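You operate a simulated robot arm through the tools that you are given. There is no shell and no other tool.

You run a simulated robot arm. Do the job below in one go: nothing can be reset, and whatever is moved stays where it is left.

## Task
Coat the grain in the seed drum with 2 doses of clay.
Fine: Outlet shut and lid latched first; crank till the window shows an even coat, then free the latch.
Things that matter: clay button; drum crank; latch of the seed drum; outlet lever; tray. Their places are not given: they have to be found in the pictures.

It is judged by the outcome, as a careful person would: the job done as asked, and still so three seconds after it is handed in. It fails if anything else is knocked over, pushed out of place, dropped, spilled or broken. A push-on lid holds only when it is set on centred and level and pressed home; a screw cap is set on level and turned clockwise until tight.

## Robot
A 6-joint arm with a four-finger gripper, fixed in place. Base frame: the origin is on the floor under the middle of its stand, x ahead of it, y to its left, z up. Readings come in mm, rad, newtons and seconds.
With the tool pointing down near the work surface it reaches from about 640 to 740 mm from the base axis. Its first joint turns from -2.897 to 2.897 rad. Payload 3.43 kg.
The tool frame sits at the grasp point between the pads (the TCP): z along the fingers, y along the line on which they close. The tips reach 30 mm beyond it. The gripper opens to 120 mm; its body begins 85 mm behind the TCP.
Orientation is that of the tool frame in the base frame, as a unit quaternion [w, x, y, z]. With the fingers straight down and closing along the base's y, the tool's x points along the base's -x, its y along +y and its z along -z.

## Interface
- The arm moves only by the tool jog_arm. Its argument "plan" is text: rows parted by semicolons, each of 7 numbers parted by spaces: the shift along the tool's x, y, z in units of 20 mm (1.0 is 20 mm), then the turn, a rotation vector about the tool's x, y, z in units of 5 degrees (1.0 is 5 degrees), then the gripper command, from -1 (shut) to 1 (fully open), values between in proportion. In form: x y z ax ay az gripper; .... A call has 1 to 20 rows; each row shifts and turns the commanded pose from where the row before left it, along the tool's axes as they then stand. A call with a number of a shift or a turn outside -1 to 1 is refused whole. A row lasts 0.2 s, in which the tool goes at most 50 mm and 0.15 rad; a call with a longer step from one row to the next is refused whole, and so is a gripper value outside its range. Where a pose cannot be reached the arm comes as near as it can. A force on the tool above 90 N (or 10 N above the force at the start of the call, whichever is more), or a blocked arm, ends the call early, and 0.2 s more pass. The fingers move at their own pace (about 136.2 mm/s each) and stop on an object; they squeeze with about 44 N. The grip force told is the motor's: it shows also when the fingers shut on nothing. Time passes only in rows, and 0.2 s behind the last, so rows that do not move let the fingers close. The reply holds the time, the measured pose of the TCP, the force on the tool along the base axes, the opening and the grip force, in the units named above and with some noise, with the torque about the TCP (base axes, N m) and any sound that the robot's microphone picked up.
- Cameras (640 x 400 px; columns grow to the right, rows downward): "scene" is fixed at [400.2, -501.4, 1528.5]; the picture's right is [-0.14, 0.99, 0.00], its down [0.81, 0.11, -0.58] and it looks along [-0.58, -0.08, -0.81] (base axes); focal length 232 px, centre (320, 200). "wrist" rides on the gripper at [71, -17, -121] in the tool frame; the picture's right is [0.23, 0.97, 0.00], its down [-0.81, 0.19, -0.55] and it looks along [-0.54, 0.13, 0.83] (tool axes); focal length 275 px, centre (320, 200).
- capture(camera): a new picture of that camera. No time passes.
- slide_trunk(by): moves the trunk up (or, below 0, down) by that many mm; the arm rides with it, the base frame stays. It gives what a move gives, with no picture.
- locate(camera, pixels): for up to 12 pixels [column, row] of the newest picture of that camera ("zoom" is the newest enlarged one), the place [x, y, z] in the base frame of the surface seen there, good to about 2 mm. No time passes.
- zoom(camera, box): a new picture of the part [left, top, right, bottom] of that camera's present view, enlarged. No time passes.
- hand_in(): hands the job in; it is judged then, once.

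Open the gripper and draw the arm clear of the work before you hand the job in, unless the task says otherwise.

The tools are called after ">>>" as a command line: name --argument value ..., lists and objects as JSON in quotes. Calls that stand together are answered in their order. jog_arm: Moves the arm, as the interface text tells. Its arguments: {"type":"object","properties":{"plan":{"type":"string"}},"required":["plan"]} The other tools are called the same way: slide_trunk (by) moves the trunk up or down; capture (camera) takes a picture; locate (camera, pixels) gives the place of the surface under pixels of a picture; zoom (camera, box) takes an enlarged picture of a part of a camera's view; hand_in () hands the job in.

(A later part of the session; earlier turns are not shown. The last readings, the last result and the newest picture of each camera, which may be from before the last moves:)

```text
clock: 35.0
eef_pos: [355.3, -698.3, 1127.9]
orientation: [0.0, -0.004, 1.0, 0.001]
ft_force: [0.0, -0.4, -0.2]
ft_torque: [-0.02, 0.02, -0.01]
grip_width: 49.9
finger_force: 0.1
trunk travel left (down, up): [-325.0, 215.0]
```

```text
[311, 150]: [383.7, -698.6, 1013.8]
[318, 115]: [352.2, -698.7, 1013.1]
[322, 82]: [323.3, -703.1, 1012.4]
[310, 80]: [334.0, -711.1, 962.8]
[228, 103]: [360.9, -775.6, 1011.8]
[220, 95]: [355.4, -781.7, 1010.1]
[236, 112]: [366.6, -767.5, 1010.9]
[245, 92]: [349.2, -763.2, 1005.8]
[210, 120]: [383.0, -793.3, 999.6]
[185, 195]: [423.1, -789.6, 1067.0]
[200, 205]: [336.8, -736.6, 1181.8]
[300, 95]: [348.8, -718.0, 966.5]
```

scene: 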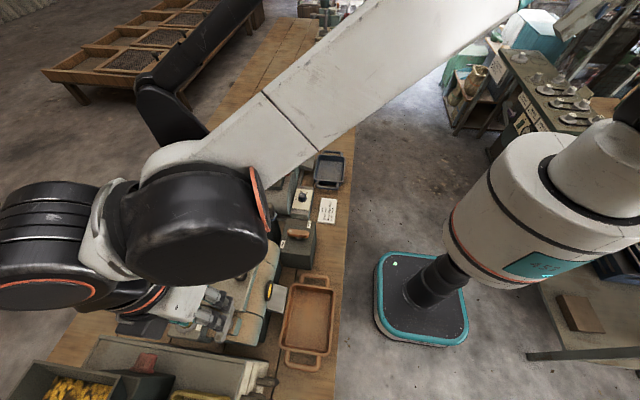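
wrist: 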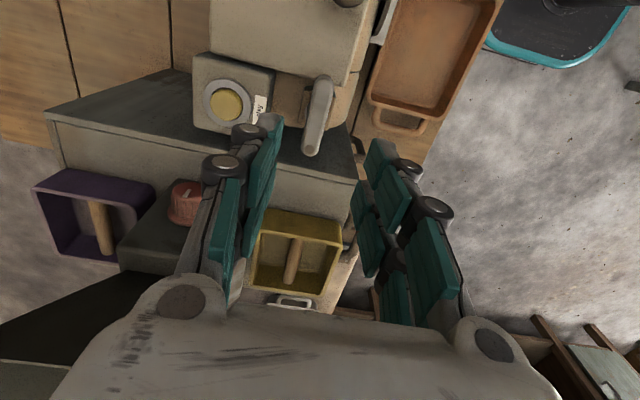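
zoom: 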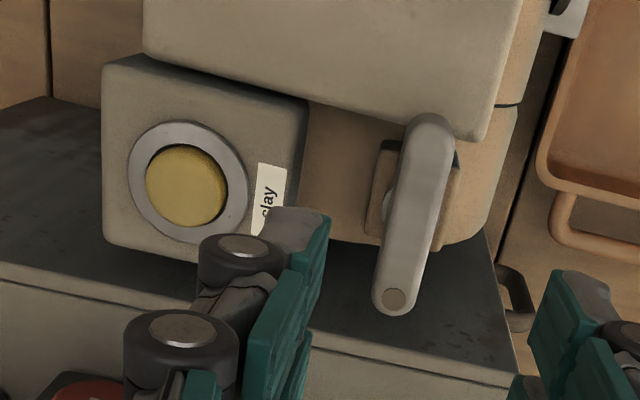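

The latch's plain end now sits over the lid edge (x≈323), so it is latched. Next the clay button at (361,-775.5), top 1011: I close the fingers, move beside it at height and tilt 15° so only one finger edge will press it.

>>> jog_arm --plan "0.15 -0.965 0 0 0 0 -1;0.15 -0.965 0 0 0 0 -1;0.15 -0.965 0 0 0 0 -1;0.15 -0.965 0 0 0 0 -1;0 0 0 0 1 0 -1;0 0 0 0 1 0 -1;0 0 0 0 1 0 -1;0 0 0 0 0 0 -1"

>>> capture --camera "wrist"

>>> capture --camera "scene"

```text
clock: 36.8
eef_pos: [343.2, -775.5, 1128.1]
orientation: [-0.13, -0.003, 0.991, 0.0]
ft_force: [0.0, 0.8, 0.2]
ft_torque: [-0.02, -0.01, 0.01]
grip_width: 0.3
finger_force: 34.0
trunk travel left (down, up): [-325.0, 215.0]
```

```text
taken
```

wrist: 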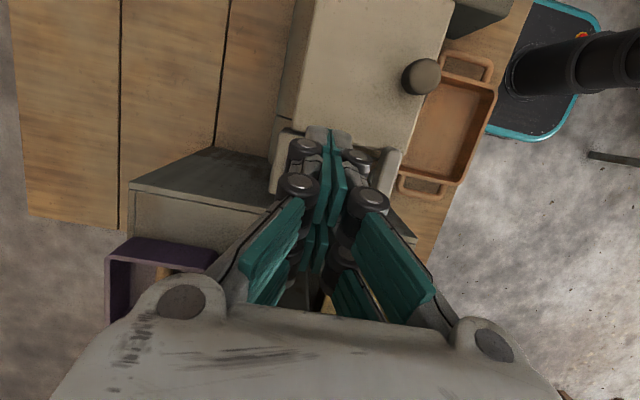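

```text
taken
```

scene: 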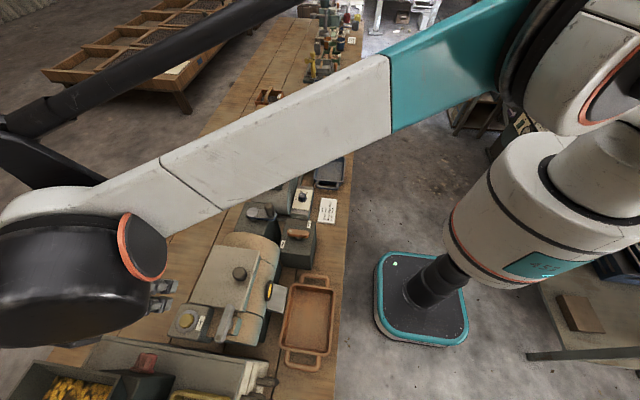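

Reached with the 15° lean. I zoom the scene view around the fingers (165,290) and the button (187,320).

>>> zoom --camera "scene" --box '[130, 265, 250, 345]'

>>> locate --camera "zoom" --pixels '[[300, 290], [250, 250], [190, 150], [225, 160], [200, 200], [210, 110], [170, 110], [240, 130]]'

```text
5.00 times, centred on (190, 305) of scene
```

zoom: 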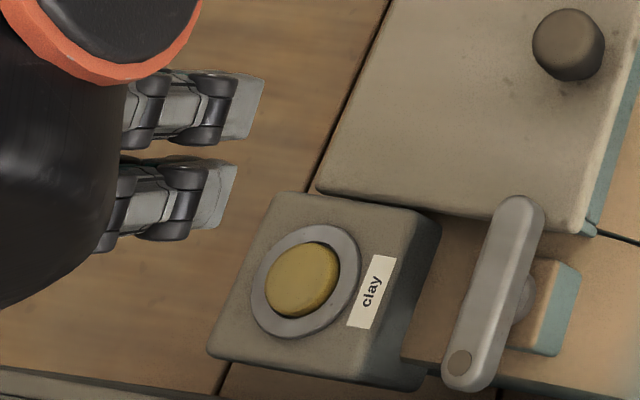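

```text
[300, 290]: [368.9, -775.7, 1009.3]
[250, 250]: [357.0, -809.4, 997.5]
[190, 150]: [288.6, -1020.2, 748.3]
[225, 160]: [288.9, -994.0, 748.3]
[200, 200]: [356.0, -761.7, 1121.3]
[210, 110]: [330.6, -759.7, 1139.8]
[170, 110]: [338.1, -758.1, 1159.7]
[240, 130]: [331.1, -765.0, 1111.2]
```

I locate the fingertips themselves: lower pair end at zoom (228,195), upper pair end at (255,110).

>>> locate --camera "zoom" --pixels '[[232, 180], [228, 200], [220, 222], [210, 225], [234, 168], [225, 170], [258, 90], [255, 110], [248, 135], [260, 80], [212, 190], [272, 285]]'

```text
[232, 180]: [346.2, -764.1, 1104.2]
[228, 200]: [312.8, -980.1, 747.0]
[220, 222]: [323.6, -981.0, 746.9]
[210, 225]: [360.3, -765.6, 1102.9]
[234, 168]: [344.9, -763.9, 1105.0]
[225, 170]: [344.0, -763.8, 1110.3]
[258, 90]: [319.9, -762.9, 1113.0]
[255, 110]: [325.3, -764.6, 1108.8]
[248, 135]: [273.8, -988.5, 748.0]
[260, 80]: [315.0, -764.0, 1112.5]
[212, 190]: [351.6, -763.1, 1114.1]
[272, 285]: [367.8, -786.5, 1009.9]
```

The +x finger pair spans x≈344–362, its edge above the button centre. I descend 72 mm straight down, still a bit above the button.

>>> jog_arm --plan "-0.233 0 0.869 0 0 0 -1;-0.233 0 0.869 0 0 0 -1;-0.233 0 0.869 0 0 0 -1;-0.233 0 0.869 0 0 0 -1;0 0 0 0 0 0 -1"

>>> zoom --camera "scene" --box '[140, 280, 260, 360]'

>>> capture --camera "wrist"

```text
clock: 38.0
eef_pos: [343.7, -775.2, 1055.8]
orientation: [-0.131, -0.004, 0.991, -0.001]
ft_force: [-0.4, -0.1, -0.5]
ft_torque: [0.0, 0.0, -0.02]
grip_width: 0.0
finger_force: 33.8
trunk travel left (down, up): [-325.0, 215.0]
```

```text
5.00 times, centred on (200, 320) of scene
```

zoom: 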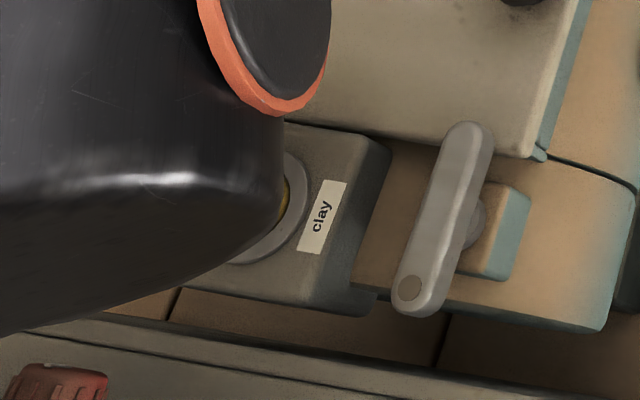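

```text
taken
```

wrist: 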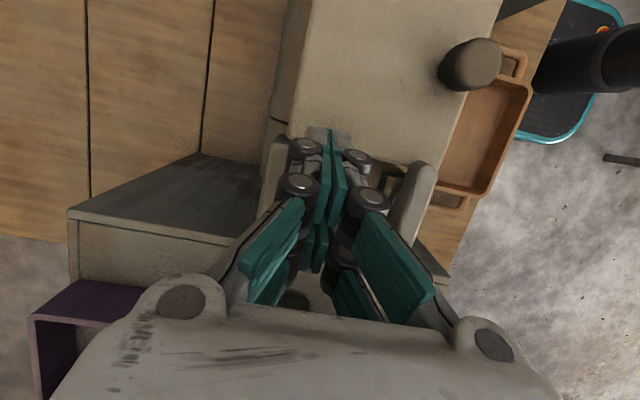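

No contact yet at z=1056. I descend in 3 mm steps and watch the force.

>>> jog_arm --plan "-0.0388 0 0.145 0 0 0 -1;-0.0388 0 0.145 0 0 0 -1;-0.0388 0 0.145 0 0 0 -1"

```text
clock: 38.8
eef_pos: [343.4, -775.9, 1047.7]
orientation: [-0.13, -0.004, 0.991, 0.0]
ft_force: [-0.5, 0.1, -0.2]
ft_torque: [0.01, 0.03, -0.04]
grip_width: 0.0
finger_force: 33.2
trunk travel left (down, up): [-325.0, 215.0]
```

Still no contact at z=1047.7; I go on with 2 mm steps.

>>> jog_arm --plan "-0.0259 0 0.0966 0 0 0 -1;-0.0259 0 0.0966 0 0 0 -1"

```text
clock: 39.4
eef_pos: [341.9, -775.4, 1041.6]
orientation: [-0.131, -0.004, 0.991, 0.0]
ft_force: [0.4, -0.2, 0.6]
ft_torque: [-0.03, -0.01, 0.0]
grip_width: 6.0
finger_force: 33.9
trunk travel left (down, up): [-325.0, 215.0]
```

Grip width unexpectedly reads 6 mm at z≈1043; I take a no-move row and check pictures.

>>> jog_arm --plan "0 0 0 0 0 0 -1"

>>> capture --camera "wrist"

>>> zoom --camera "wrist" --box '[230, 110, 450, 320]'

```text
clock: 39.8
eef_pos: [342.7, -776.4, 1041.4]
orientation: [-0.131, -0.004, 0.991, -0.001]
ft_force: [-0.5, -0.1, 1.0]
ft_torque: [0.02, -0.04, 0.01]
grip_width: 5.9
finger_force: 33.7
trunk travel left (down, up): [-325.0, 215.0]
```

```text
taken
```

wrist: 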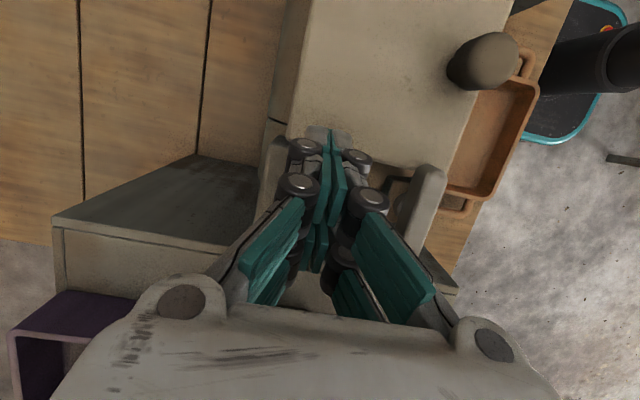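

```text
1.90 times, centred on (340, 215) of wrist
```

zoom: 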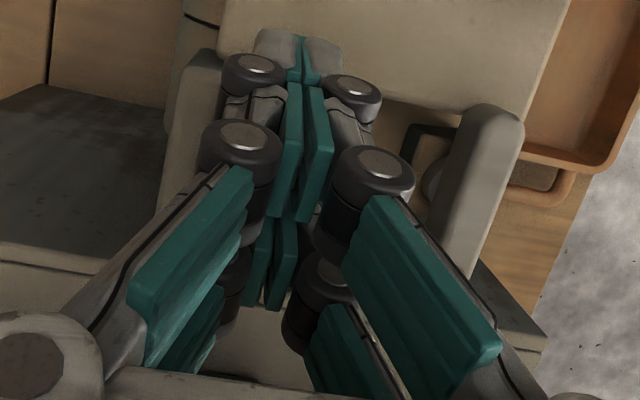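

Only the grip width changed (force ≈0), as if the button's dome wedges the seam between the fingertips. I lift 10 mm to see if the width goes back to 0.

>>> jog_arm --plan "0.0647 0 -0.2415 0 0 0 -1;0.0647 0 -0.2415 0 0 0 -1;0 0 0 0 0 0 -1;0 0 0 0 0 0 -1"

>>> zoom --camera "wrist" --box '[230, 110, 450, 320]'

```text
clock: 40.8
eef_pos: [342.0, -776.5, 1052.0]
orientation: [-0.131, -0.004, 0.991, 0.0]
ft_force: [-0.3, 0.5, 0.7]
ft_torque: [-0.02, -0.01, 0.01]
grip_width: 0.1
finger_force: 33.8
trunk travel left (down, up): [-325.0, 215.0]
```

```text
1.90 times, centred on (340, 215) of wrist
```

zoom: 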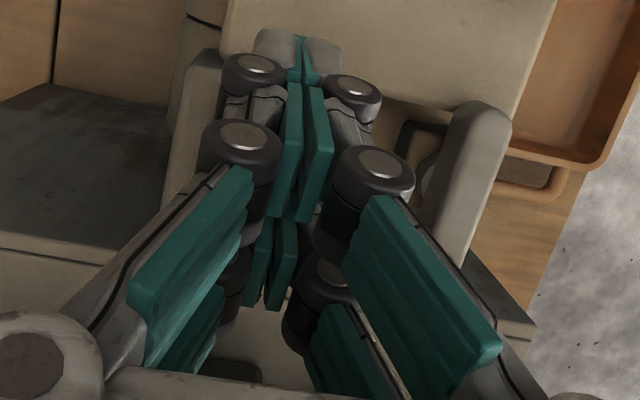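

Width returned to 0, so the button top wedged the seam at TCP z≈1043. I shift 7 mm to −y so a single fingertip (not the seam) is over the button and press down in small steps.

>>> jog_arm --plan "0 -0.35 0 0 0 0 -1;-0.0518 0 0.1932 0 0 0 -1;-0.0388 0 0.145 0 0 0 -1;0 0 0 0 0 0 -1"

```text
clock: 41.8
eef_pos: [344.1, -782.6, 1046.6]
orientation: [-0.13, -0.004, 0.991, 0.0]
ft_force: [0.0, 0.1, -0.1]
ft_torque: [0.01, 0.01, 0.03]
grip_width: 0.3
finger_force: 33.3
trunk travel left (down, up): [-325.0, 215.0]
```

Commanded z≈1046, no contact. Now 2 mm steps down.

>>> jog_arm --plan "-0.0259 0 0.0966 0 0 0 -1;-0.0259 0 0.0966 0 0 0 -1;0 0 0 0 0 0 -1"

```text
clock: 42.6
eef_pos: [344.2, -783.6, 1041.4]
orientation: [-0.13, -0.005, 0.991, -0.001]
ft_force: [0.6, -0.4, 1.0]
ft_torque: [0.0, 0.02, 0.02]
grip_width: 6.0
finger_force: 32.9
trunk travel left (down, up): [-325.0, 215.0]
heard: click
```

A click was heard: the button registered a press. I lift 10 mm to release it and listen.

>>> jog_arm --plan "0.0647 0 -0.2415 0 0 0 -1;0.0647 0 -0.2415 0 0 0 -1;0 0 0 0 0 0 -1;0 0 0 0 0 0 -1"

>>> zoom --camera "scene" --box '[150, 250, 310, 360]'

```text
clock: 43.6
eef_pos: [344.0, -781.7, 1051.0]
orientation: [-0.13, -0.005, 0.992, -0.001]
ft_force: [0.1, -0.8, -0.1]
ft_torque: [-0.01, -0.05, 0.0]
grip_width: 0.0
finger_force: 33.3
trunk travel left (down, up): [-325.0, 215.0]
```

```text
3.64 times, centred on (230, 305) of scene
```

zoom: 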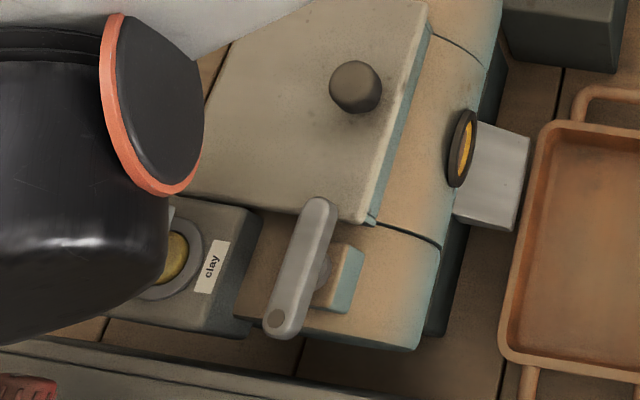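

I zoom closely on the drum window at scene (269,291) to see whether the clay shows.

>>> zoom --camera "scene" --box '[250, 275, 290, 305]'

>>> zoom --camera "scene" --box '[170, 300, 230, 340]'

```text
13.33 times, centred on (270, 290) of scene
```

zoom: 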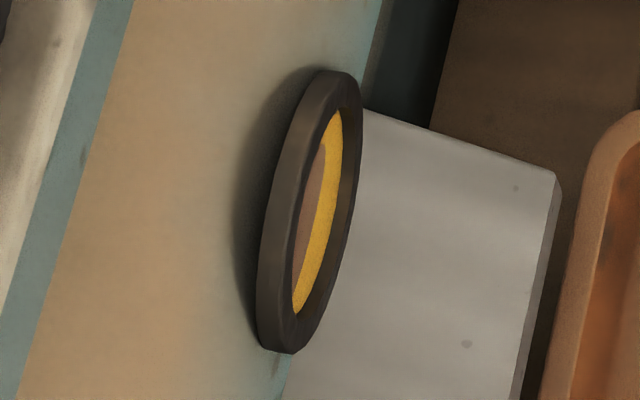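

```text
10.00 times, centred on (200, 320) of scene
```

zoom: 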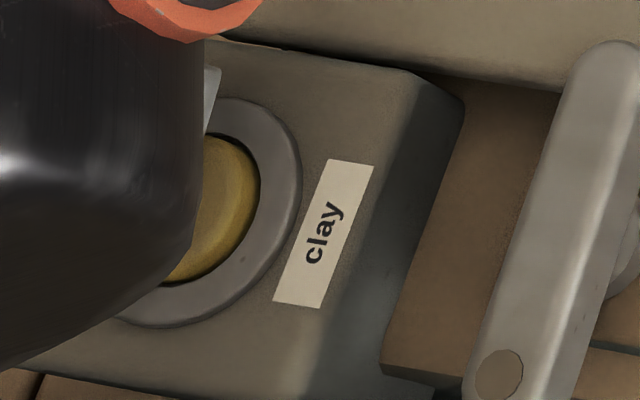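

A brownish clay patch now shows in the window beside the yellow grain. I press the second dose with the same stroke (10 mm down).

>>> jog_arm --plan "-0.0647 0 0.2415 0 0 0 -1;-0.0647 0 0.2415 0 0 0 -1;0 0 0 0 0 0 -1"

```text
clock: 44.4
eef_pos: [341.2, -783.1, 1041.1]
orientation: [-0.13, -0.005, 0.991, -0.001]
ft_force: [-0.2, -0.1, 1.0]
ft_torque: [0.03, -0.05, 0.0]
grip_width: 5.9
finger_force: 33.9
trunk travel left (down, up): [-325.0, 215.0]
heard: click
```

Second click heard. I lift clear and compare the window again.

>>> jog_arm --plan "0.0647 0 -0.2415 0 0 0 -1;0.0647 0 -0.2415 0 0 0 -1;0.129 0 -0.483 0 0 0 -1;0.233 0 -0.869 0 0 0 -1;0.233 0 -0.869 0 0 0 -1;0.233 0 -0.869 0 0 0 -1"

>>> zoom --camera "scene" --box '[250, 275, 290, 305]'

>>> zoom --camera "scene" --box '[150, 270, 250, 350]'

```text
clock: 45.8
eef_pos: [342.7, -779.6, 1117.2]
orientation: [-0.13, -0.004, 0.992, 0.0]
ft_force: [0.7, -0.1, -0.4]
ft_torque: [0.02, 0.0, 0.03]
grip_width: 0.3
finger_force: 33.8
trunk travel left (down, up): [-325.0, 215.0]
```

```text
13.33 times, centred on (270, 290) of scene
```

zoom: 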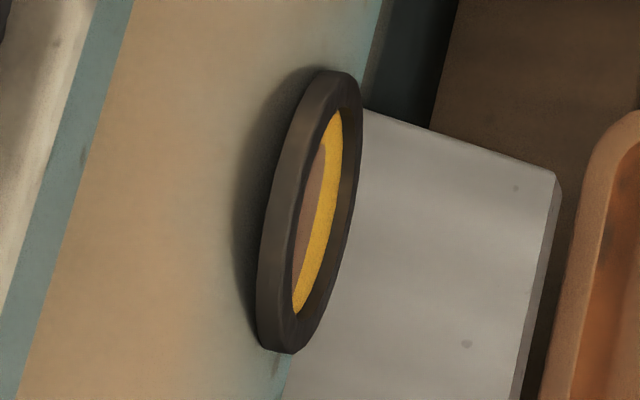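

```text
5.00 times, centred on (200, 310) of scene
```

zoom: 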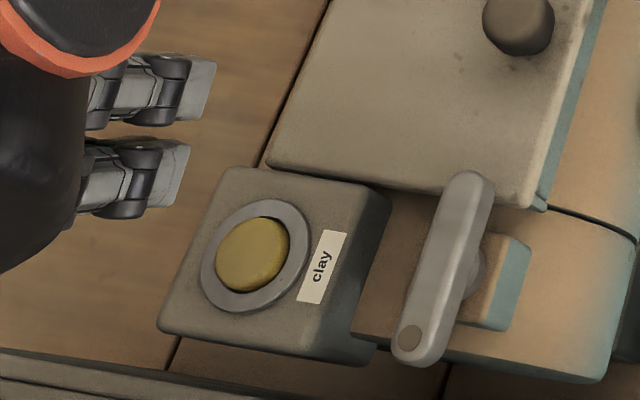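

The button is fully visible again, two clicks heard, grip closed cleanly. Now I un-tilt, open to ~50 mm, and travel at z≈1117 to above the crank knob near (72,-683).

>>> jog_arm --plan "0 0 0 0 -1 0 -1;0 0 0 0 -1 0 -1;0 0 0 0 -1 0 -1;0.964 0.346 0 0 0 0 -0.17;0.964 0.346 0 0 0 0 -0.17;0.964 0.346 0 0 0 0 -0.17;0.964 0.346 0 0 0 0 -0.17;0.964 0.346 0 0 0 0 -0.17;0.964 0.346 0 0 0 0 -0.17;0.964 0.346 0 0 0 0 -0.17;0.964 0.346 0 0 0 0 -0.17;0.964 0.346 0 0 0 0 -0.17;0.964 0.346 0 0 0 0 -0.17;0.964 0.346 0 0 0 0 -0.17;0.964 0.346 0 0 0 0 -0.17;0.964 0.346 0 0 0 0 -0.17;0.964 0.346 0 0 0 0 -0.17"

>>> capture --camera "wrist"

>>> capture --camera "scene"

```text
clock: 49.4
eef_pos: [69.1, -688.6, 1115.9]
orientation: [0.0, -0.006, 1.0, 0.0]
ft_force: [0.0, 0.9, 0.4]
ft_torque: [-0.03, -0.02, 0.02]
grip_width: 49.6
finger_force: 0.1
trunk travel left (down, up): [-325.0, 215.0]
```

```text
taken
```

wrist: 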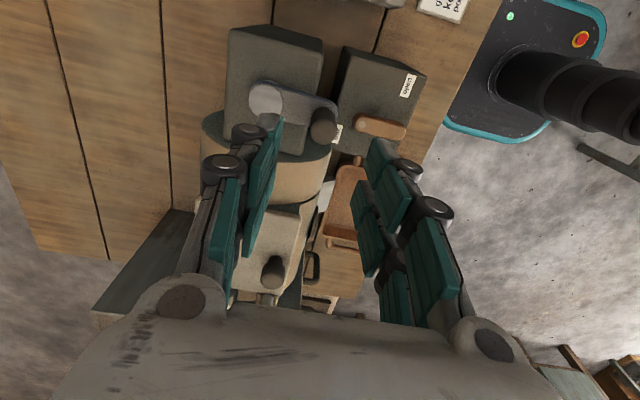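

```text
taken
```

scene: 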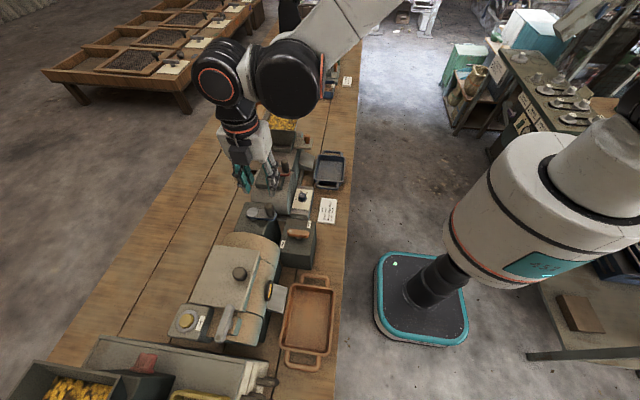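

Above the crank area at z=1116. I rotate the tool 90° (az +) so the camera sits on the +y side and can watch the window while cranking.

>>> jog_arm --plan "0 0 0 0 0 1 -0.17;0 0 0 0 0 1 -0.17;0 0 0 0 0 1 -0.17;0 0 0 0 0 1 -0.17;0 0 0 0 0 1 -0.17;0 0 0 0 0 1 -0.17;0 0 0 0 0 1 -0.17;0 0 0 0 0 1 -0.17;0 0 0 0 0 1 -0.17;0 0 0 0 0 1 -0.17;0 0 0 0 0 1 -0.17;0 0 0 0 0 1 -0.17;0 0 0 0 0 1 -0.17;0 0 0 0 0 1 -0.17;0 0 0 0 0 1 -0.17;0 0 0 0 0 1 -0.17;0 0 0 0 0 1 -0.17;0 0 0 0 0 1 -0.17;0 0 0 0 0 0.15 -0.17"

>>> capture --camera "wrist"

```text
clock: 53.4
eef_pos: [72.2, -687.2, 1116.4]
orientation: [0.001, 0.709, 0.705, 0.0]
ft_force: [-0.6, -1.6, 0.2]
ft_torque: [-0.02, 0.0, 0.02]
grip_width: 49.7
finger_force: 0.1
trunk travel left (down, up): [-325.0, 215.0]
```

```text
taken
```

wrist: 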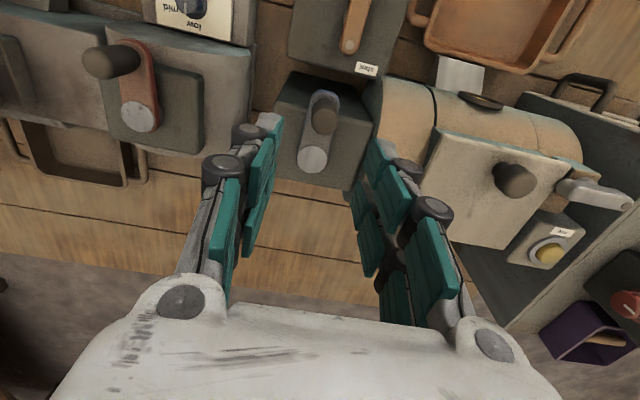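

The crank is at hub (312,158), knob (325,118), window at (480,100). I measure these and the neighbouring mill heights.

>>> zoom --camera "wrist" --box '[260, 70, 400, 190]'

>>> locate --camera "wrist" --pixels '[[312, 158], [303, 158], [321, 158], [312, 147], [312, 170], [325, 118], [314, 118], [336, 118], [325, 106], [325, 132], [200, 70], [110, 60]]'

>>> zoom --camera "wrist" --box '[440, 70, 520, 120]'

```text
3.33 times, centred on (330, 130) of wrist
```

zoom: 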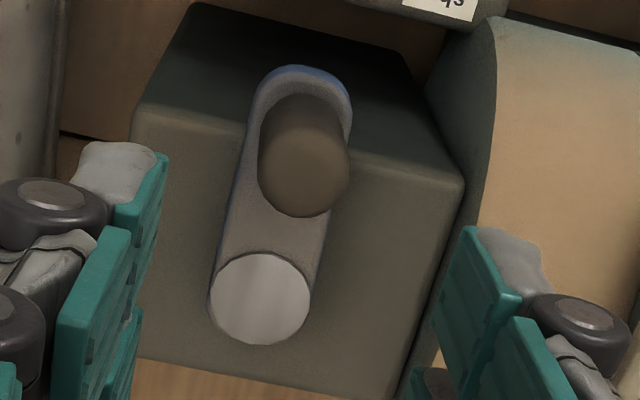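

```text
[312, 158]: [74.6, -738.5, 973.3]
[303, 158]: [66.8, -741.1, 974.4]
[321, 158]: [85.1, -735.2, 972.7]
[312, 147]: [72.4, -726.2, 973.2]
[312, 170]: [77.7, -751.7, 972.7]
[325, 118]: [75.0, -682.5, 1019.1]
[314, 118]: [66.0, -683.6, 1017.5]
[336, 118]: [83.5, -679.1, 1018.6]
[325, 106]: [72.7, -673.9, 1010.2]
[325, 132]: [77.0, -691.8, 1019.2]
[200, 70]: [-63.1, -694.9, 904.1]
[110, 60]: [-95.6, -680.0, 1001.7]
```

```text
8.00 times, centred on (480, 95) of wrist
```

zoom: 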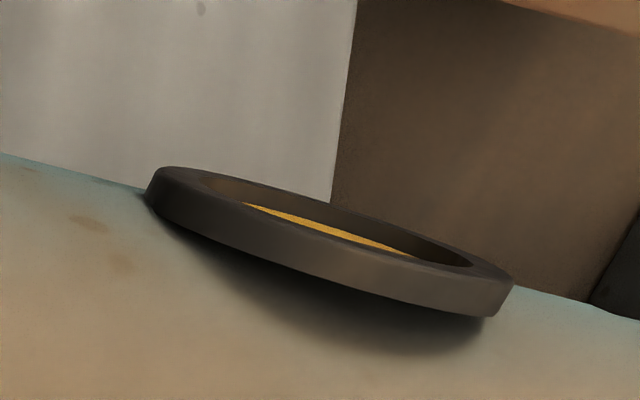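

Hub centre ≈(75,-741), knob ≈(74.7,-683.7), top 1019, crank radius ≈58. Two still rows to average my pose reading before descending.

>>> jog_arm --plan "0 0 0 0 0 0 -0.17"

>>> jog_arm --plan "0 0 0 0 0 0 -0.17"

```text
clock: 53.8
eef_pos: [71.4, -688.5, 1116.5]
orientation: [-0.001, 0.708, 0.706, 0.0]
ft_force: [-0.6, 0.6, -0.4]
ft_torque: [0.01, 0.0, 0.04]
grip_width: 49.8
finger_force: 0.0
trunk travel left (down, up): [-325.0, 215.0]
```

```text
clock: 54.2
eef_pos: [72.2, -689.1, 1116.2]
orientation: [0.0, 0.709, 0.706, 0.0]
ft_force: [0.0, 0.6, -0.1]
ft_torque: [0.04, -0.01, -0.02]
grip_width: 49.7
finger_force: 0.1
trunk travel left (down, up): [-325.0, 215.0]
```

Averaged pose (71.4,-688.3,1116). I shift onto the knob and descend to TCP z≈1012 with the fingers open either side of it.

>>> jog_arm --plan "0.23 0.165 0 0 0 0 -0.17;0 0 0.87 0 0 0 -0.17;0 0 0.87 0 0 0 -0.17;0 0 0.87 0 0 0 -0.17;0 0 0.87 0 0 0 -0.17;0 0 0.87 0 0 0 -0.17;0 0 0.87 0 0 0 -0.17"

>>> capture --camera "wrist"

>>> zoom --camera "scene" --box '[200, 130, 340, 270]'

```text
clock: 55.8
eef_pos: [75.9, -684.0, 1010.9]
orientation: [0.0, 0.708, 0.706, -0.001]
ft_force: [0.2, -0.4, -0.9]
ft_torque: [-0.04, 0.01, -0.01]
grip_width: 50.0
finger_force: 0.1
trunk travel left (down, up): [-325.0, 215.0]
```

```text
taken
```

wrist: 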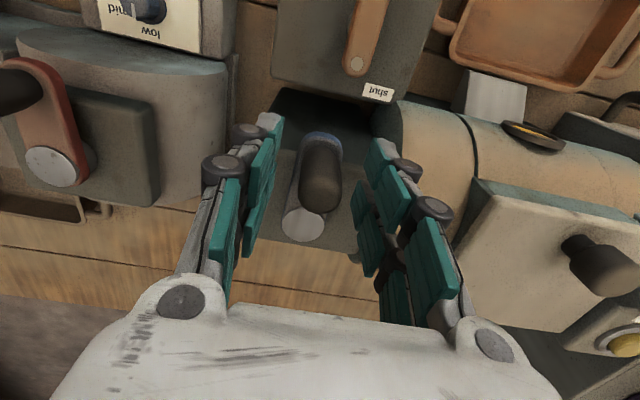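

```text
2.86 times, centred on (270, 200) of scene
```

zoom: 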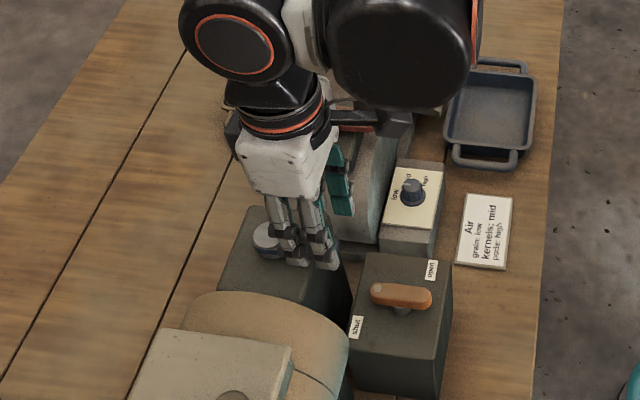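

The knob (320,170) is between the fingers. I close on it.

>>> jog_arm --plan "0 0 0 0 0 0 -1;0 0 0 0 0 0 -1;0 0 0 0 0 0 -1"

>>> capture --camera "wrist"

```text
clock: 56.6
eef_pos: [75.2, -683.0, 1012.7]
orientation: [0.001, 0.709, 0.705, 0.001]
ft_force: [0.6, -0.8, -0.1]
ft_torque: [-0.09, 0.0, 0.03]
grip_width: 20.7
finger_force: 45.4
trunk travel left (down, up): [-325.0, 215.0]
```

```text
taken
```

wrist: 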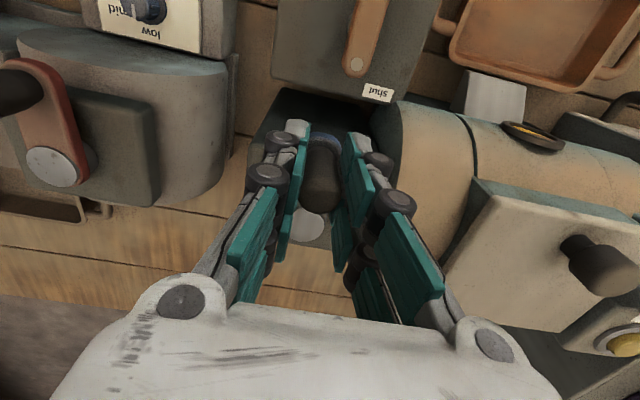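

Gripped at 20.7 mm with no force. I begin cranking clockwise (from above) about hub (75,-741.5), r≈58; a first 36° as a test.

>>> jog_arm --plan "-0.142 0.896 0 0 0 0 -1;-0.412 0.8085 0 0 0 0 -1"

>>> capture --camera "wrist"

```text
clock: 57.2
eef_pos: [107.4, -695.5, 1012.0]
orientation: [0.0, 0.708, 0.706, 0.0]
ft_force: [-6.1, -4.9, -0.3]
ft_torque: [0.4, 0.63, -0.11]
grip_width: 19.6
finger_force: 45.2
trunk travel left (down, up): [-325.0, 215.0]
```

```text
taken
```

wrist: 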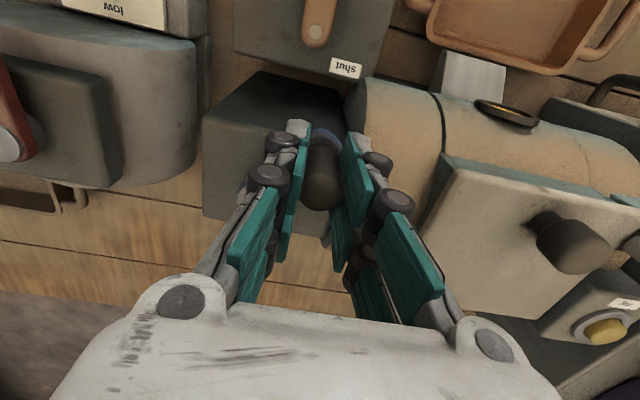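

The crank moves freely (≤6 N). I continue the next half turn.

>>> jog_arm --plan "-0.6415 0.6415 0 0 0 0 -1;-0.8085 0.412 0 0 0 0 -1;-0.896 0.142 0 0 0 0 -1;-0.896 -0.142 0 0 0 0 -1;-0.8085 -0.412 0 0 0 0 -1;-0.6415 -0.6415 0 0 0 0 -1;-0.412 -0.8085 0 0 0 0 -1;-0.142 -0.896 0 0 0 0 -1"

>>> capture --camera "wrist"

>>> zoom --camera "scene" --box '[250, 275, 290, 305]'

```text
clock: 59.0
eef_pos: [74.3, -796.2, 1013.1]
orientation: [0.001, 0.708, 0.706, 0.001]
ft_force: [4.1, 28.8, 2.3]
ft_torque: [1.1, -0.56, -0.25]
grip_width: 20.7
finger_force: 44.9
trunk travel left (down, up): [-325.0, 215.0]
```

```text
taken
```

wrist: 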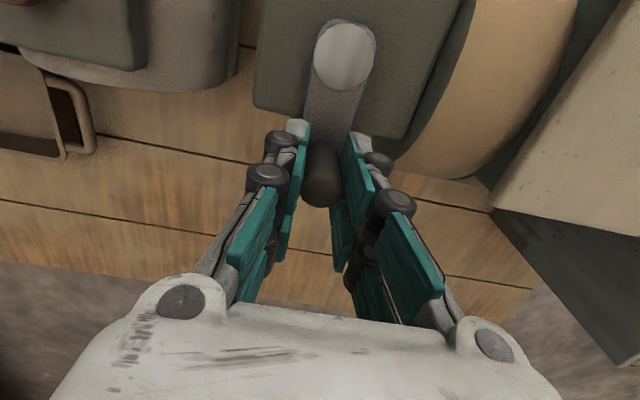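

```text
13.33 times, centred on (270, 290) of scene
```

zoom: 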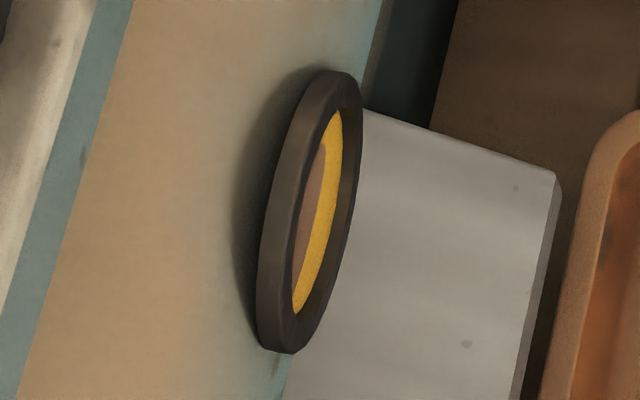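

29 N at the far point shows the radius is nearer 57 with centre y≈−740.4. I correct the command by 1.5 mm and carry on a full turn (20 rows) with r=57.

>>> jog_arm --plan "0.214 -0.881 0 0 0 0 -1;0.405 -0.795 0 0 0 0 -1;0.630 -0.630 0 0 0 0 -1;0.795 -0.405 0 0 0 0 -1;0.881 -0.139 0 0 0 0 -1;0.881 0.139 0 0 0 0 -1;0.795 0.405 0 0 0 0 -1;0.630 0.630 0 0 0 0 -1;0.405 0.795 0 0 0 0 -1;0.139 0.881 0 0 0 0 -1"

>>> zoom --camera "scene" --box '[250, 275, 290, 305]'

>>> capture --camera "wrist"

```text
clock: 61.2
eef_pos: [77.1, -685.2, 1012.0]
orientation: [0.0, 0.709, 0.706, 0.001]
ft_force: [-3.9, 2.9, -6.4]
ft_torque: [-0.05, 0.55, -0.25]
grip_width: 19.8
finger_force: 44.6
trunk travel left (down, up): [-325.0, 215.0]
```

```text
13.33 times, centred on (270, 290) of scene
```

zoom: 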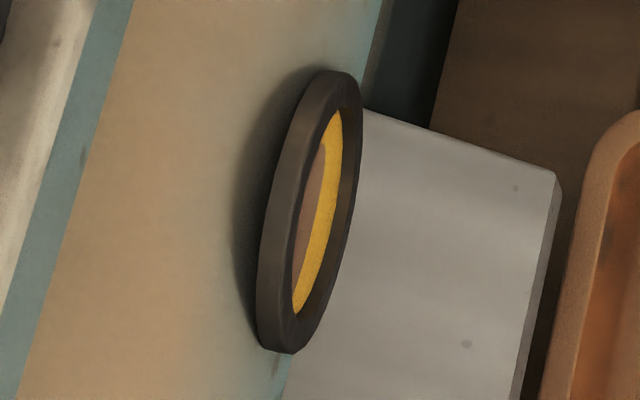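

```text
taken
```

wrist: 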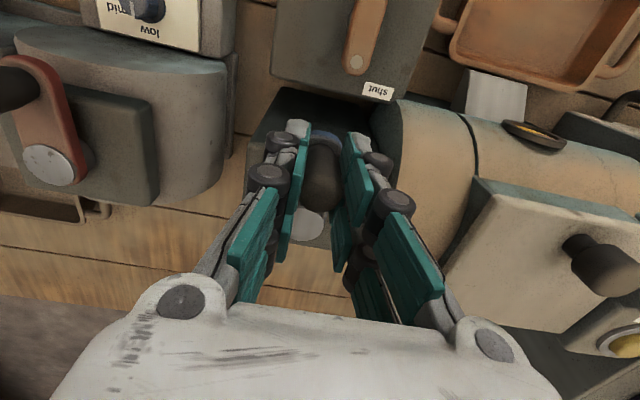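

One turn done, forces small; the window still shows yellow with a brown part. I do another full turn.

>>> jog_arm --plan "-0.139 0.881 0 0 0 0 -1;-0.405 0.795 0 0 0 0 -1;-0.630 0.630 0 0 0 0 -1;-0.795 0.405 0 0 0 0 -1;-0.881 0.139 0 0 0 0 -1;-0.881 -0.139 0 0 0 0 -1;-0.795 -0.405 0 0 0 0 -1;-0.630 -0.630 0 0 0 0 -1;-0.405 -0.795 0 0 0 0 -1;-0.139 -0.881 0 0 0 0 -1;0.139 -0.881 0 0 0 0 -1;0.405 -0.795 0 0 0 0 -1;0.630 -0.630 0 0 0 0 -1;0.795 -0.405 0 0 0 0 -1;0.881 -0.139 0 0 0 0 -1;0.881 0.139 0 0 0 0 -1;0.795 0.405 0 0 0 0 -1;0.630 0.630 0 0 0 0 -1;0.405 0.795 0 0 0 0 -1;0.139 0.881 0 0 0 0 -1"

>>> zoom --camera "scene" --box '[250, 275, 290, 305]'

```text
clock: 65.4
eef_pos: [76.8, -683.8, 1011.6]
orientation: [-0.002, 0.708, 0.707, -0.001]
ft_force: [-3.2, -1.6, -0.8]
ft_torque: [-0.11, 0.6, -0.24]
grip_width: 19.8
finger_force: 45.5
trunk travel left (down, up): [-325.0, 215.0]
```

```text
13.33 times, centred on (270, 290) of scene
```

zoom: 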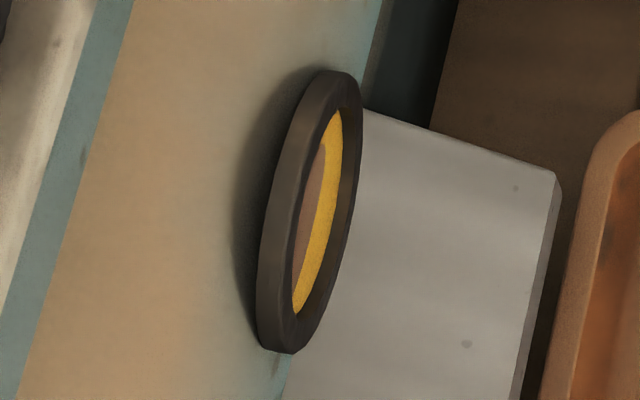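

No visible change yet after 2 turns (left part brown, right part yellow). I keep cranking another turn.

>>> jog_arm --plan "-0.139 0.881 0 0 0 0 -1;-0.405 0.795 0 0 0 0 -1;-0.630 0.630 0 0 0 0 -1;-0.795 0.405 0 0 0 0 -1;-0.881 0.139 0 0 0 0 -1;-0.881 -0.139 0 0 0 0 -1;-0.795 -0.405 0 0 0 0 -1;-0.630 -0.630 0 0 0 0 -1;-0.405 -0.795 0 0 0 0 -1;-0.139 -0.881 0 0 0 0 -1;0.139 -0.881 0 0 0 0 -1;0.405 -0.795 0 0 0 0 -1;0.630 -0.630 0 0 0 0 -1;0.795 -0.405 0 0 0 0 -1;0.881 -0.139 0 0 0 0 -1;0.881 0.139 0 0 0 0 -1;0.795 0.405 0 0 0 0 -1;0.630 0.630 0 0 0 0 -1;0.405 0.795 0 0 0 0 -1;0.139 0.881 0 0 0 0 -1"

>>> zoom --camera "scene" --box '[250, 275, 290, 305]'

>>> zoom --camera "wrist" --box '[490, 110, 580, 160]'

```text
clock: 69.6
eef_pos: [73.6, -683.4, 1009.9]
orientation: [0.0, 0.708, 0.706, -0.001]
ft_force: [-0.9, -16.7, -5.5]
ft_torque: [-0.55, 0.6, -0.07]
grip_width: 19.6
finger_force: 45.4
trunk travel left (down, up): [-325.0, 215.0]
```

```text
13.33 times, centred on (270, 290) of scene
```

zoom: 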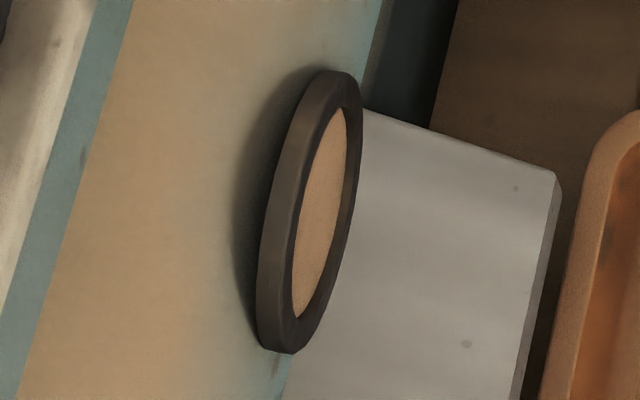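

```text
7.11 times, centred on (535, 135) of wrist
```

zoom: 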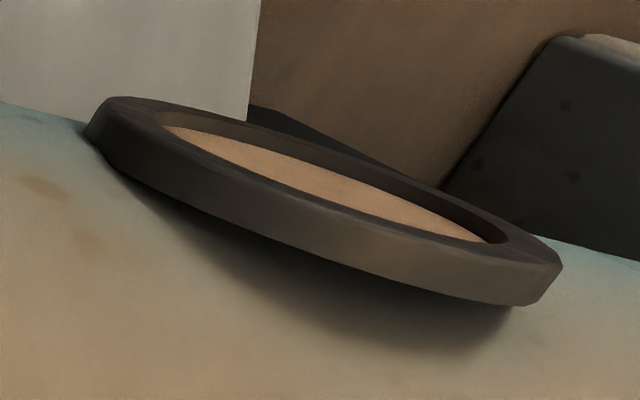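

The window is now uniformly tan: an even coat. I stop cranking, open the fingers and lift straight up.

>>> jog_arm --plan "0 0 0 0 0 0 -0.17;0 0 0 0 0 0 -0.17;0 0 0 0 0 0 -0.17;0 0 -1 0 0 0 -0.17;0 0 -1 0 0 0 -0.17;0 0 -1 0 0 0 -0.17;0 0 -1 0 0 0 -0.17;0 0 -1 0 0 0 -0.17"

>>> capture --camera "wrist"

>>> zoom --camera "scene" --box '[160, 180, 340, 360]'

```text
clock: 71.4
eef_pos: [73.4, -683.1, 1110.4]
orientation: [0.001, 0.708, 0.706, 0.0]
ft_force: [0.0, -0.8, 0.0]
ft_torque: [0.0, 0.01, 0.01]
grip_width: 49.8
finger_force: 0.0
trunk travel left (down, up): [-325.0, 215.0]
```

```text
taken
```

wrist: 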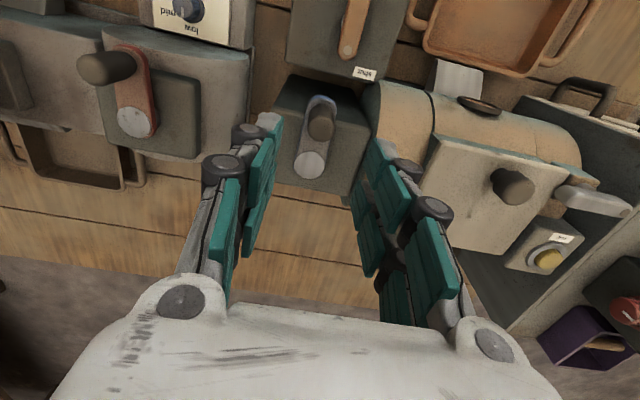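

```text
2.22 times, centred on (250, 270) of scene
```

zoom: 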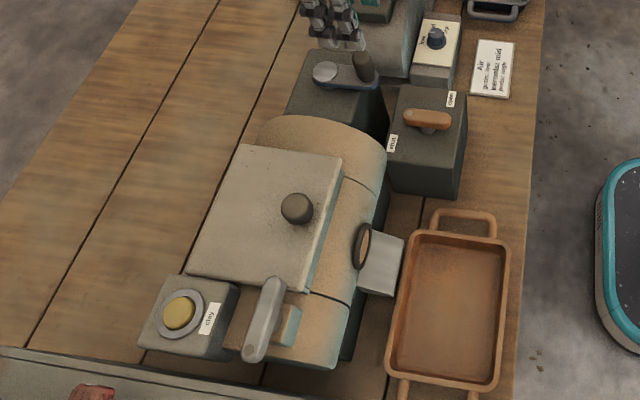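

Everything looks in place: lever shut, latch still across the lid, crank parked, tray untouched. I travel back over the latch (355,-698) at z≈1110.

>>> jog_arm --plan "-0.052 0.94 0 0 0 0 -0.17;-0.052 0.94 0 0 0 0 -0.17;-0.052 0.94 0 0 0 0 -0.17;-0.052 0.94 0 0 0 0 -0.17;-0.052 0.94 0 0 0 0 -0.17;-0.052 0.94 0 0 0 0 -0.17;-0.052 0.94 0 0 0 0 -0.17;-0.052 0.94 0 0 0 0 -0.17;-0.052 0.94 0 0 0 0 -0.17;-0.052 0.94 0 0 0 0 -0.17;-0.052 0.94 0 0 0 0 -0.17;-0.052 0.94 0 0 0 0 -0.17;-0.052 0.94 0 0 0 0 -0.17;-0.052 0.94 0 0 0 0 -0.17;-0.052 0.94 0 0 0 0 -0.17"

>>> jog_arm --plan "0 0 0 0 0 -1 -0.17;0 0 0 0 0 -1 -0.17;0 0 0 0 0 -1 -0.17;0 0 0 0 0 -1 -0.17;0 0 0 0 0 -1 -0.17;0 0 0 0 0 -1 -0.17;0 0 0 0 0 -1 -0.17;0 0 0 0 0 -1 -0.17;0 0 0 0 0 -1 -0.17;0 0 0 0 0 -1 -0.17;0 0 0 0 0 -1 -0.17;0 0 0 0 0 -1 -0.17;0 0 0 0 0 -1 -0.17;0 0 0 0 0 -1 -0.17;0 0 0 0 0 -1 -0.17;0 0 0 0 0 -1 -0.17;0 0 0 0 0 -1 -0.17;0 0 0 0 0 -1 -0.17"

>>> capture --camera "wrist"

>>> zoom --camera "wrist" --box '[190, 30, 370, 190]'

```text
clock: 74.6
eef_pos: [357.1, -700.3, 1109.8]
orientation: [-0.001, 0.709, 0.706, 0.0]
ft_force: [0.0, 0.2, 0.3]
ft_torque: [0.01, 0.04, 0.04]
grip_width: 49.8
finger_force: 0.1
trunk travel left (down, up): [-325.0, 215.0]
```

```text
clock: 78.4
eef_pos: [357.4, -699.6, 1112.8]
orientation: [0.0, 0.0, 1.0, 0.0]
ft_force: [0.5, 1.1, 0.4]
ft_torque: [0.0, 0.01, -0.03]
grip_width: 49.7
finger_force: 0.1
trunk travel left (down, up): [-325.0, 215.0]
```

```text
taken
```

wrist: 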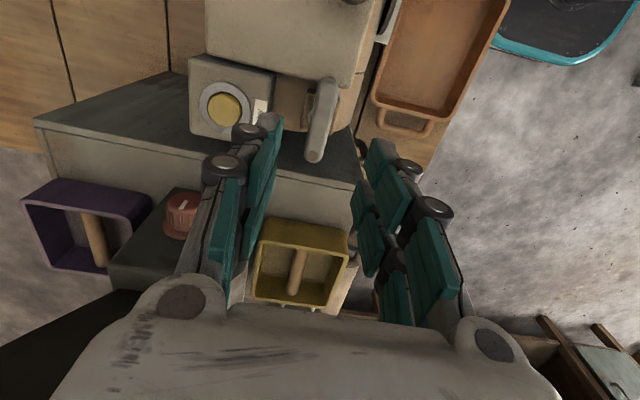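

```text
2.50 times, centred on (280, 110) of wrist
```

zoom: 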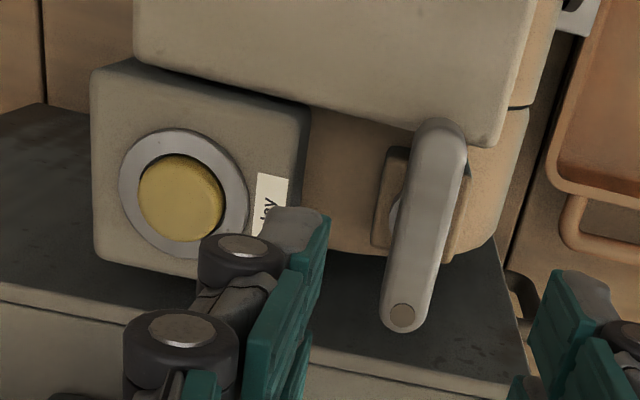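

I locate the latch bar in this zoom for its centre.

>>> locate --camera "zoom" --pixels '[[422, 224], [403, 315], [440, 135], [403, 222], [440, 226], [412, 270], [432, 180], [395, 215]]'

>>> jog_arm --plan "0 0 0 0 0 0 -0.17"

```text
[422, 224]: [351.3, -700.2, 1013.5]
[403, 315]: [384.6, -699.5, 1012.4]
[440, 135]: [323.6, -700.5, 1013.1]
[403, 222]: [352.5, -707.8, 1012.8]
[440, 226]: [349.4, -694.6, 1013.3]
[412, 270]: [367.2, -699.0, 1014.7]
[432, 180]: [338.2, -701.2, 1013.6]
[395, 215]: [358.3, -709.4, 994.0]
```

```text
clock: 78.8
eef_pos: [357.7, -701.2, 1111.1]
orientation: [0.0, 0.002, 1.0, -0.001]
ft_force: [0.1, 0.4, 0.1]
ft_torque: [-0.01, 0.01, 0.0]
grip_width: 50.0
finger_force: 0.0
trunk travel left (down, up): [-325.0, 215.0]
```

The bar centre is about (355.5,-700). I descend to TCP z≈1027 around it.

>>> jog_arm --plan "0.1 0.03 0.84 0 0 0 -0.17;0 0 0.84 0 0 0 -0.17;0 0 0.84 0 0 0 -0.17;0 0 0.84 0 0 0 -0.17;0 0 0.84 0 0 0 -0.17"

>>> capture --camera "wrist"

```text
clock: 80.0
eef_pos: [355.4, -699.7, 1028.3]
orientation: [0.0, 0.002, 1.0, 0.0]
ft_force: [0.7, -0.3, 0.3]
ft_torque: [0.0, 0.01, -0.01]
grip_width: 49.6
finger_force: 0.0
trunk travel left (down, up): [-325.0, 215.0]
```

```text
taken
```

wrist: 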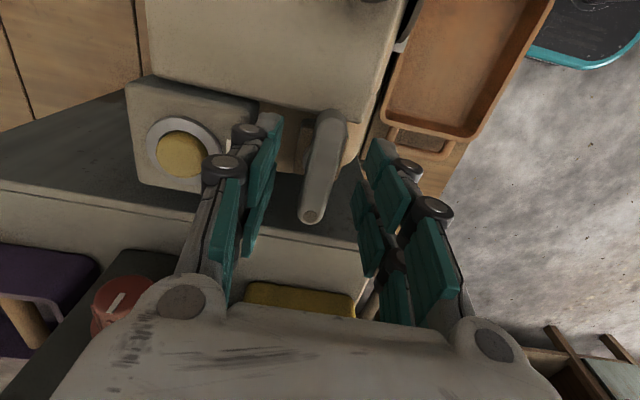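

The bar is between the fingers. I close and begin turning clockwise (az +) to free it.

>>> jog_arm --plan "0 0 0 0 0 0 -1;0 0 0 0 0 0 -1;0 0 0 0 0 0 -1;0 0 0 0 0 0.5 -1;0 0 0 0 0 1 -1;0 0 0 0 0 1 -1"

```text
clock: 81.4
eef_pos: [356.0, -699.2, 1028.4]
orientation: [0.0, 0.112, 0.994, 0.0]
ft_force: [-0.6, 3.5, 5.2]
ft_torque: [0.28, 0.66, 0.02]
grip_width: 16.9
finger_force: 45.0
trunk travel left (down, up): [-325.0, 215.0]
```

It turns freely (torque ≈0). I continue to 90° total.

>>> jog_arm --plan "0 0 0 0 0 1 -1;0 0 0 0 0 1 -1;0 0 0 0 0 1 -1;0 0 0 0 0 1 -1;0 0 0 0 0 1 -1;0 0 0 0 0 1 -1;0 0 0 0 0 1 -1;0 0 0 0 0 1 -1;0 0 0 0 0 1 -1;0 0 0 0 0 1 -1;0 0 0 0 0 1 -1;0 0 0 0 0 1 -1;0 0 0 0 0 1 -1;0 0 0 0 0 1 -1;0 0 0 0 0 1 -1;0 0 0 0 0 0.5 -1;0 0 0 0 0 0 -1"

>>> capture --camera "wrist"

```text
clock: 85.0
eef_pos: [356.5, -698.3, 1028.4]
orientation: [0.002, 0.709, 0.705, 0.0]
ft_force: [21.5, 9.8, 19.3]
ft_torque: [0.69, -0.65, 0.26]
grip_width: 17.0
finger_force: 44.7
trunk travel left (down, up): [-325.0, 215.0]
```

```text
taken
```

wrist: 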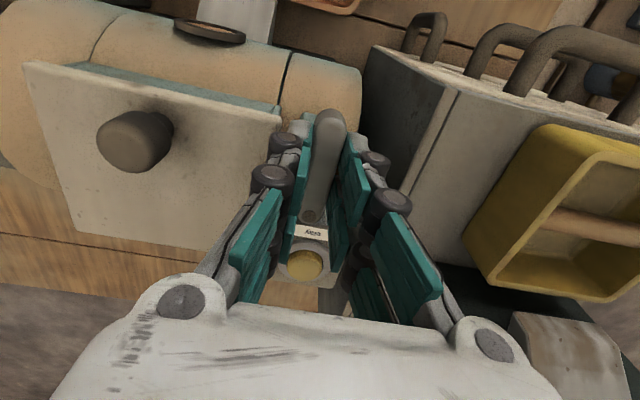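

The bar is back parallel to the lid edge. A small extra nudge to feel the stop, then relax.

>>> jog_arm --plan "0 0.04 0 0 0 0.5 -1;0 0 0 0 0 0 -1"

```text
clock: 85.6
eef_pos: [358.2, -697.5, 1027.4]
orientation: [0.0, 0.722, 0.692, 0.0]
ft_force: [21.5, 7.4, 24.9]
ft_torque: [0.2, -0.57, 2.28]
grip_width: 17.2
finger_force: 45.2
trunk travel left (down, up): [-325.0, 215.0]
```

The stop is felt (2.3 N·m), the latch is fully free. I relax back, open the fingers and lift clear.

>>> jog_arm --plan "0 0 0 0 0 -0.4 -1;0 0 0 0 0 0 -0.17;0 0 0 0 0 0 -0.17;0 0 0 0 0 0 -0.17;0 0 -0.8 0 0 0 -0.17;0 0 -1 0 0 0 -0.17;0 0 -1 0 0 0 -0.17;0 0 -1 0 0 0 -0.17;0 0 -1 0 0 0 -0.17;0 0 -1 0 0 0 -0.17;0 0 -1 0 0 0 -0.17;0 0 -1 0 0 0 -0.17;0 0 -1 0 0 0 -0.17"

>>> capture --camera "wrist"

>>> zoom --camera "wrist" --box '[130, 20, 380, 180]'

```text
clock: 88.4
eef_pos: [356.5, -700.3, 1201.5]
orientation: [0.0, 0.711, 0.703, -0.001]
ft_force: [0.3, 0.3, 0.2]
ft_torque: [-0.01, -0.02, -0.04]
grip_width: 49.9
finger_force: 0.0
trunk travel left (down, up): [-325.0, 215.0]
```

```text
taken
```

wrist: 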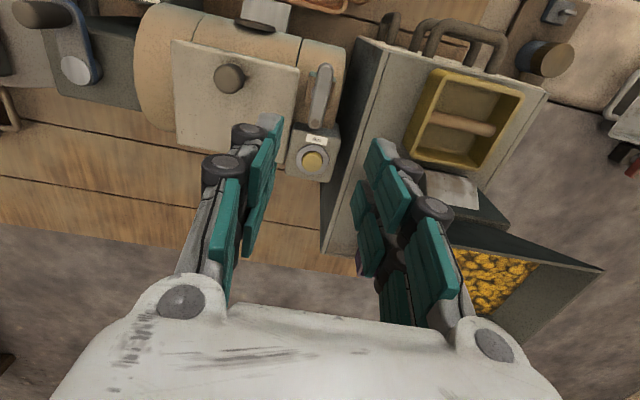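

```text
2.50 times, centred on (255, 100) of wrist
```

zoom: 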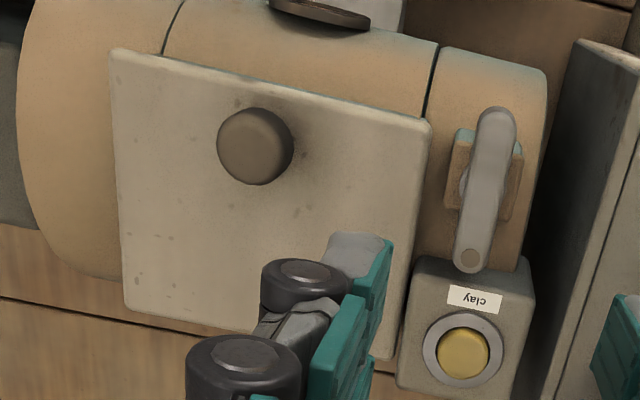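

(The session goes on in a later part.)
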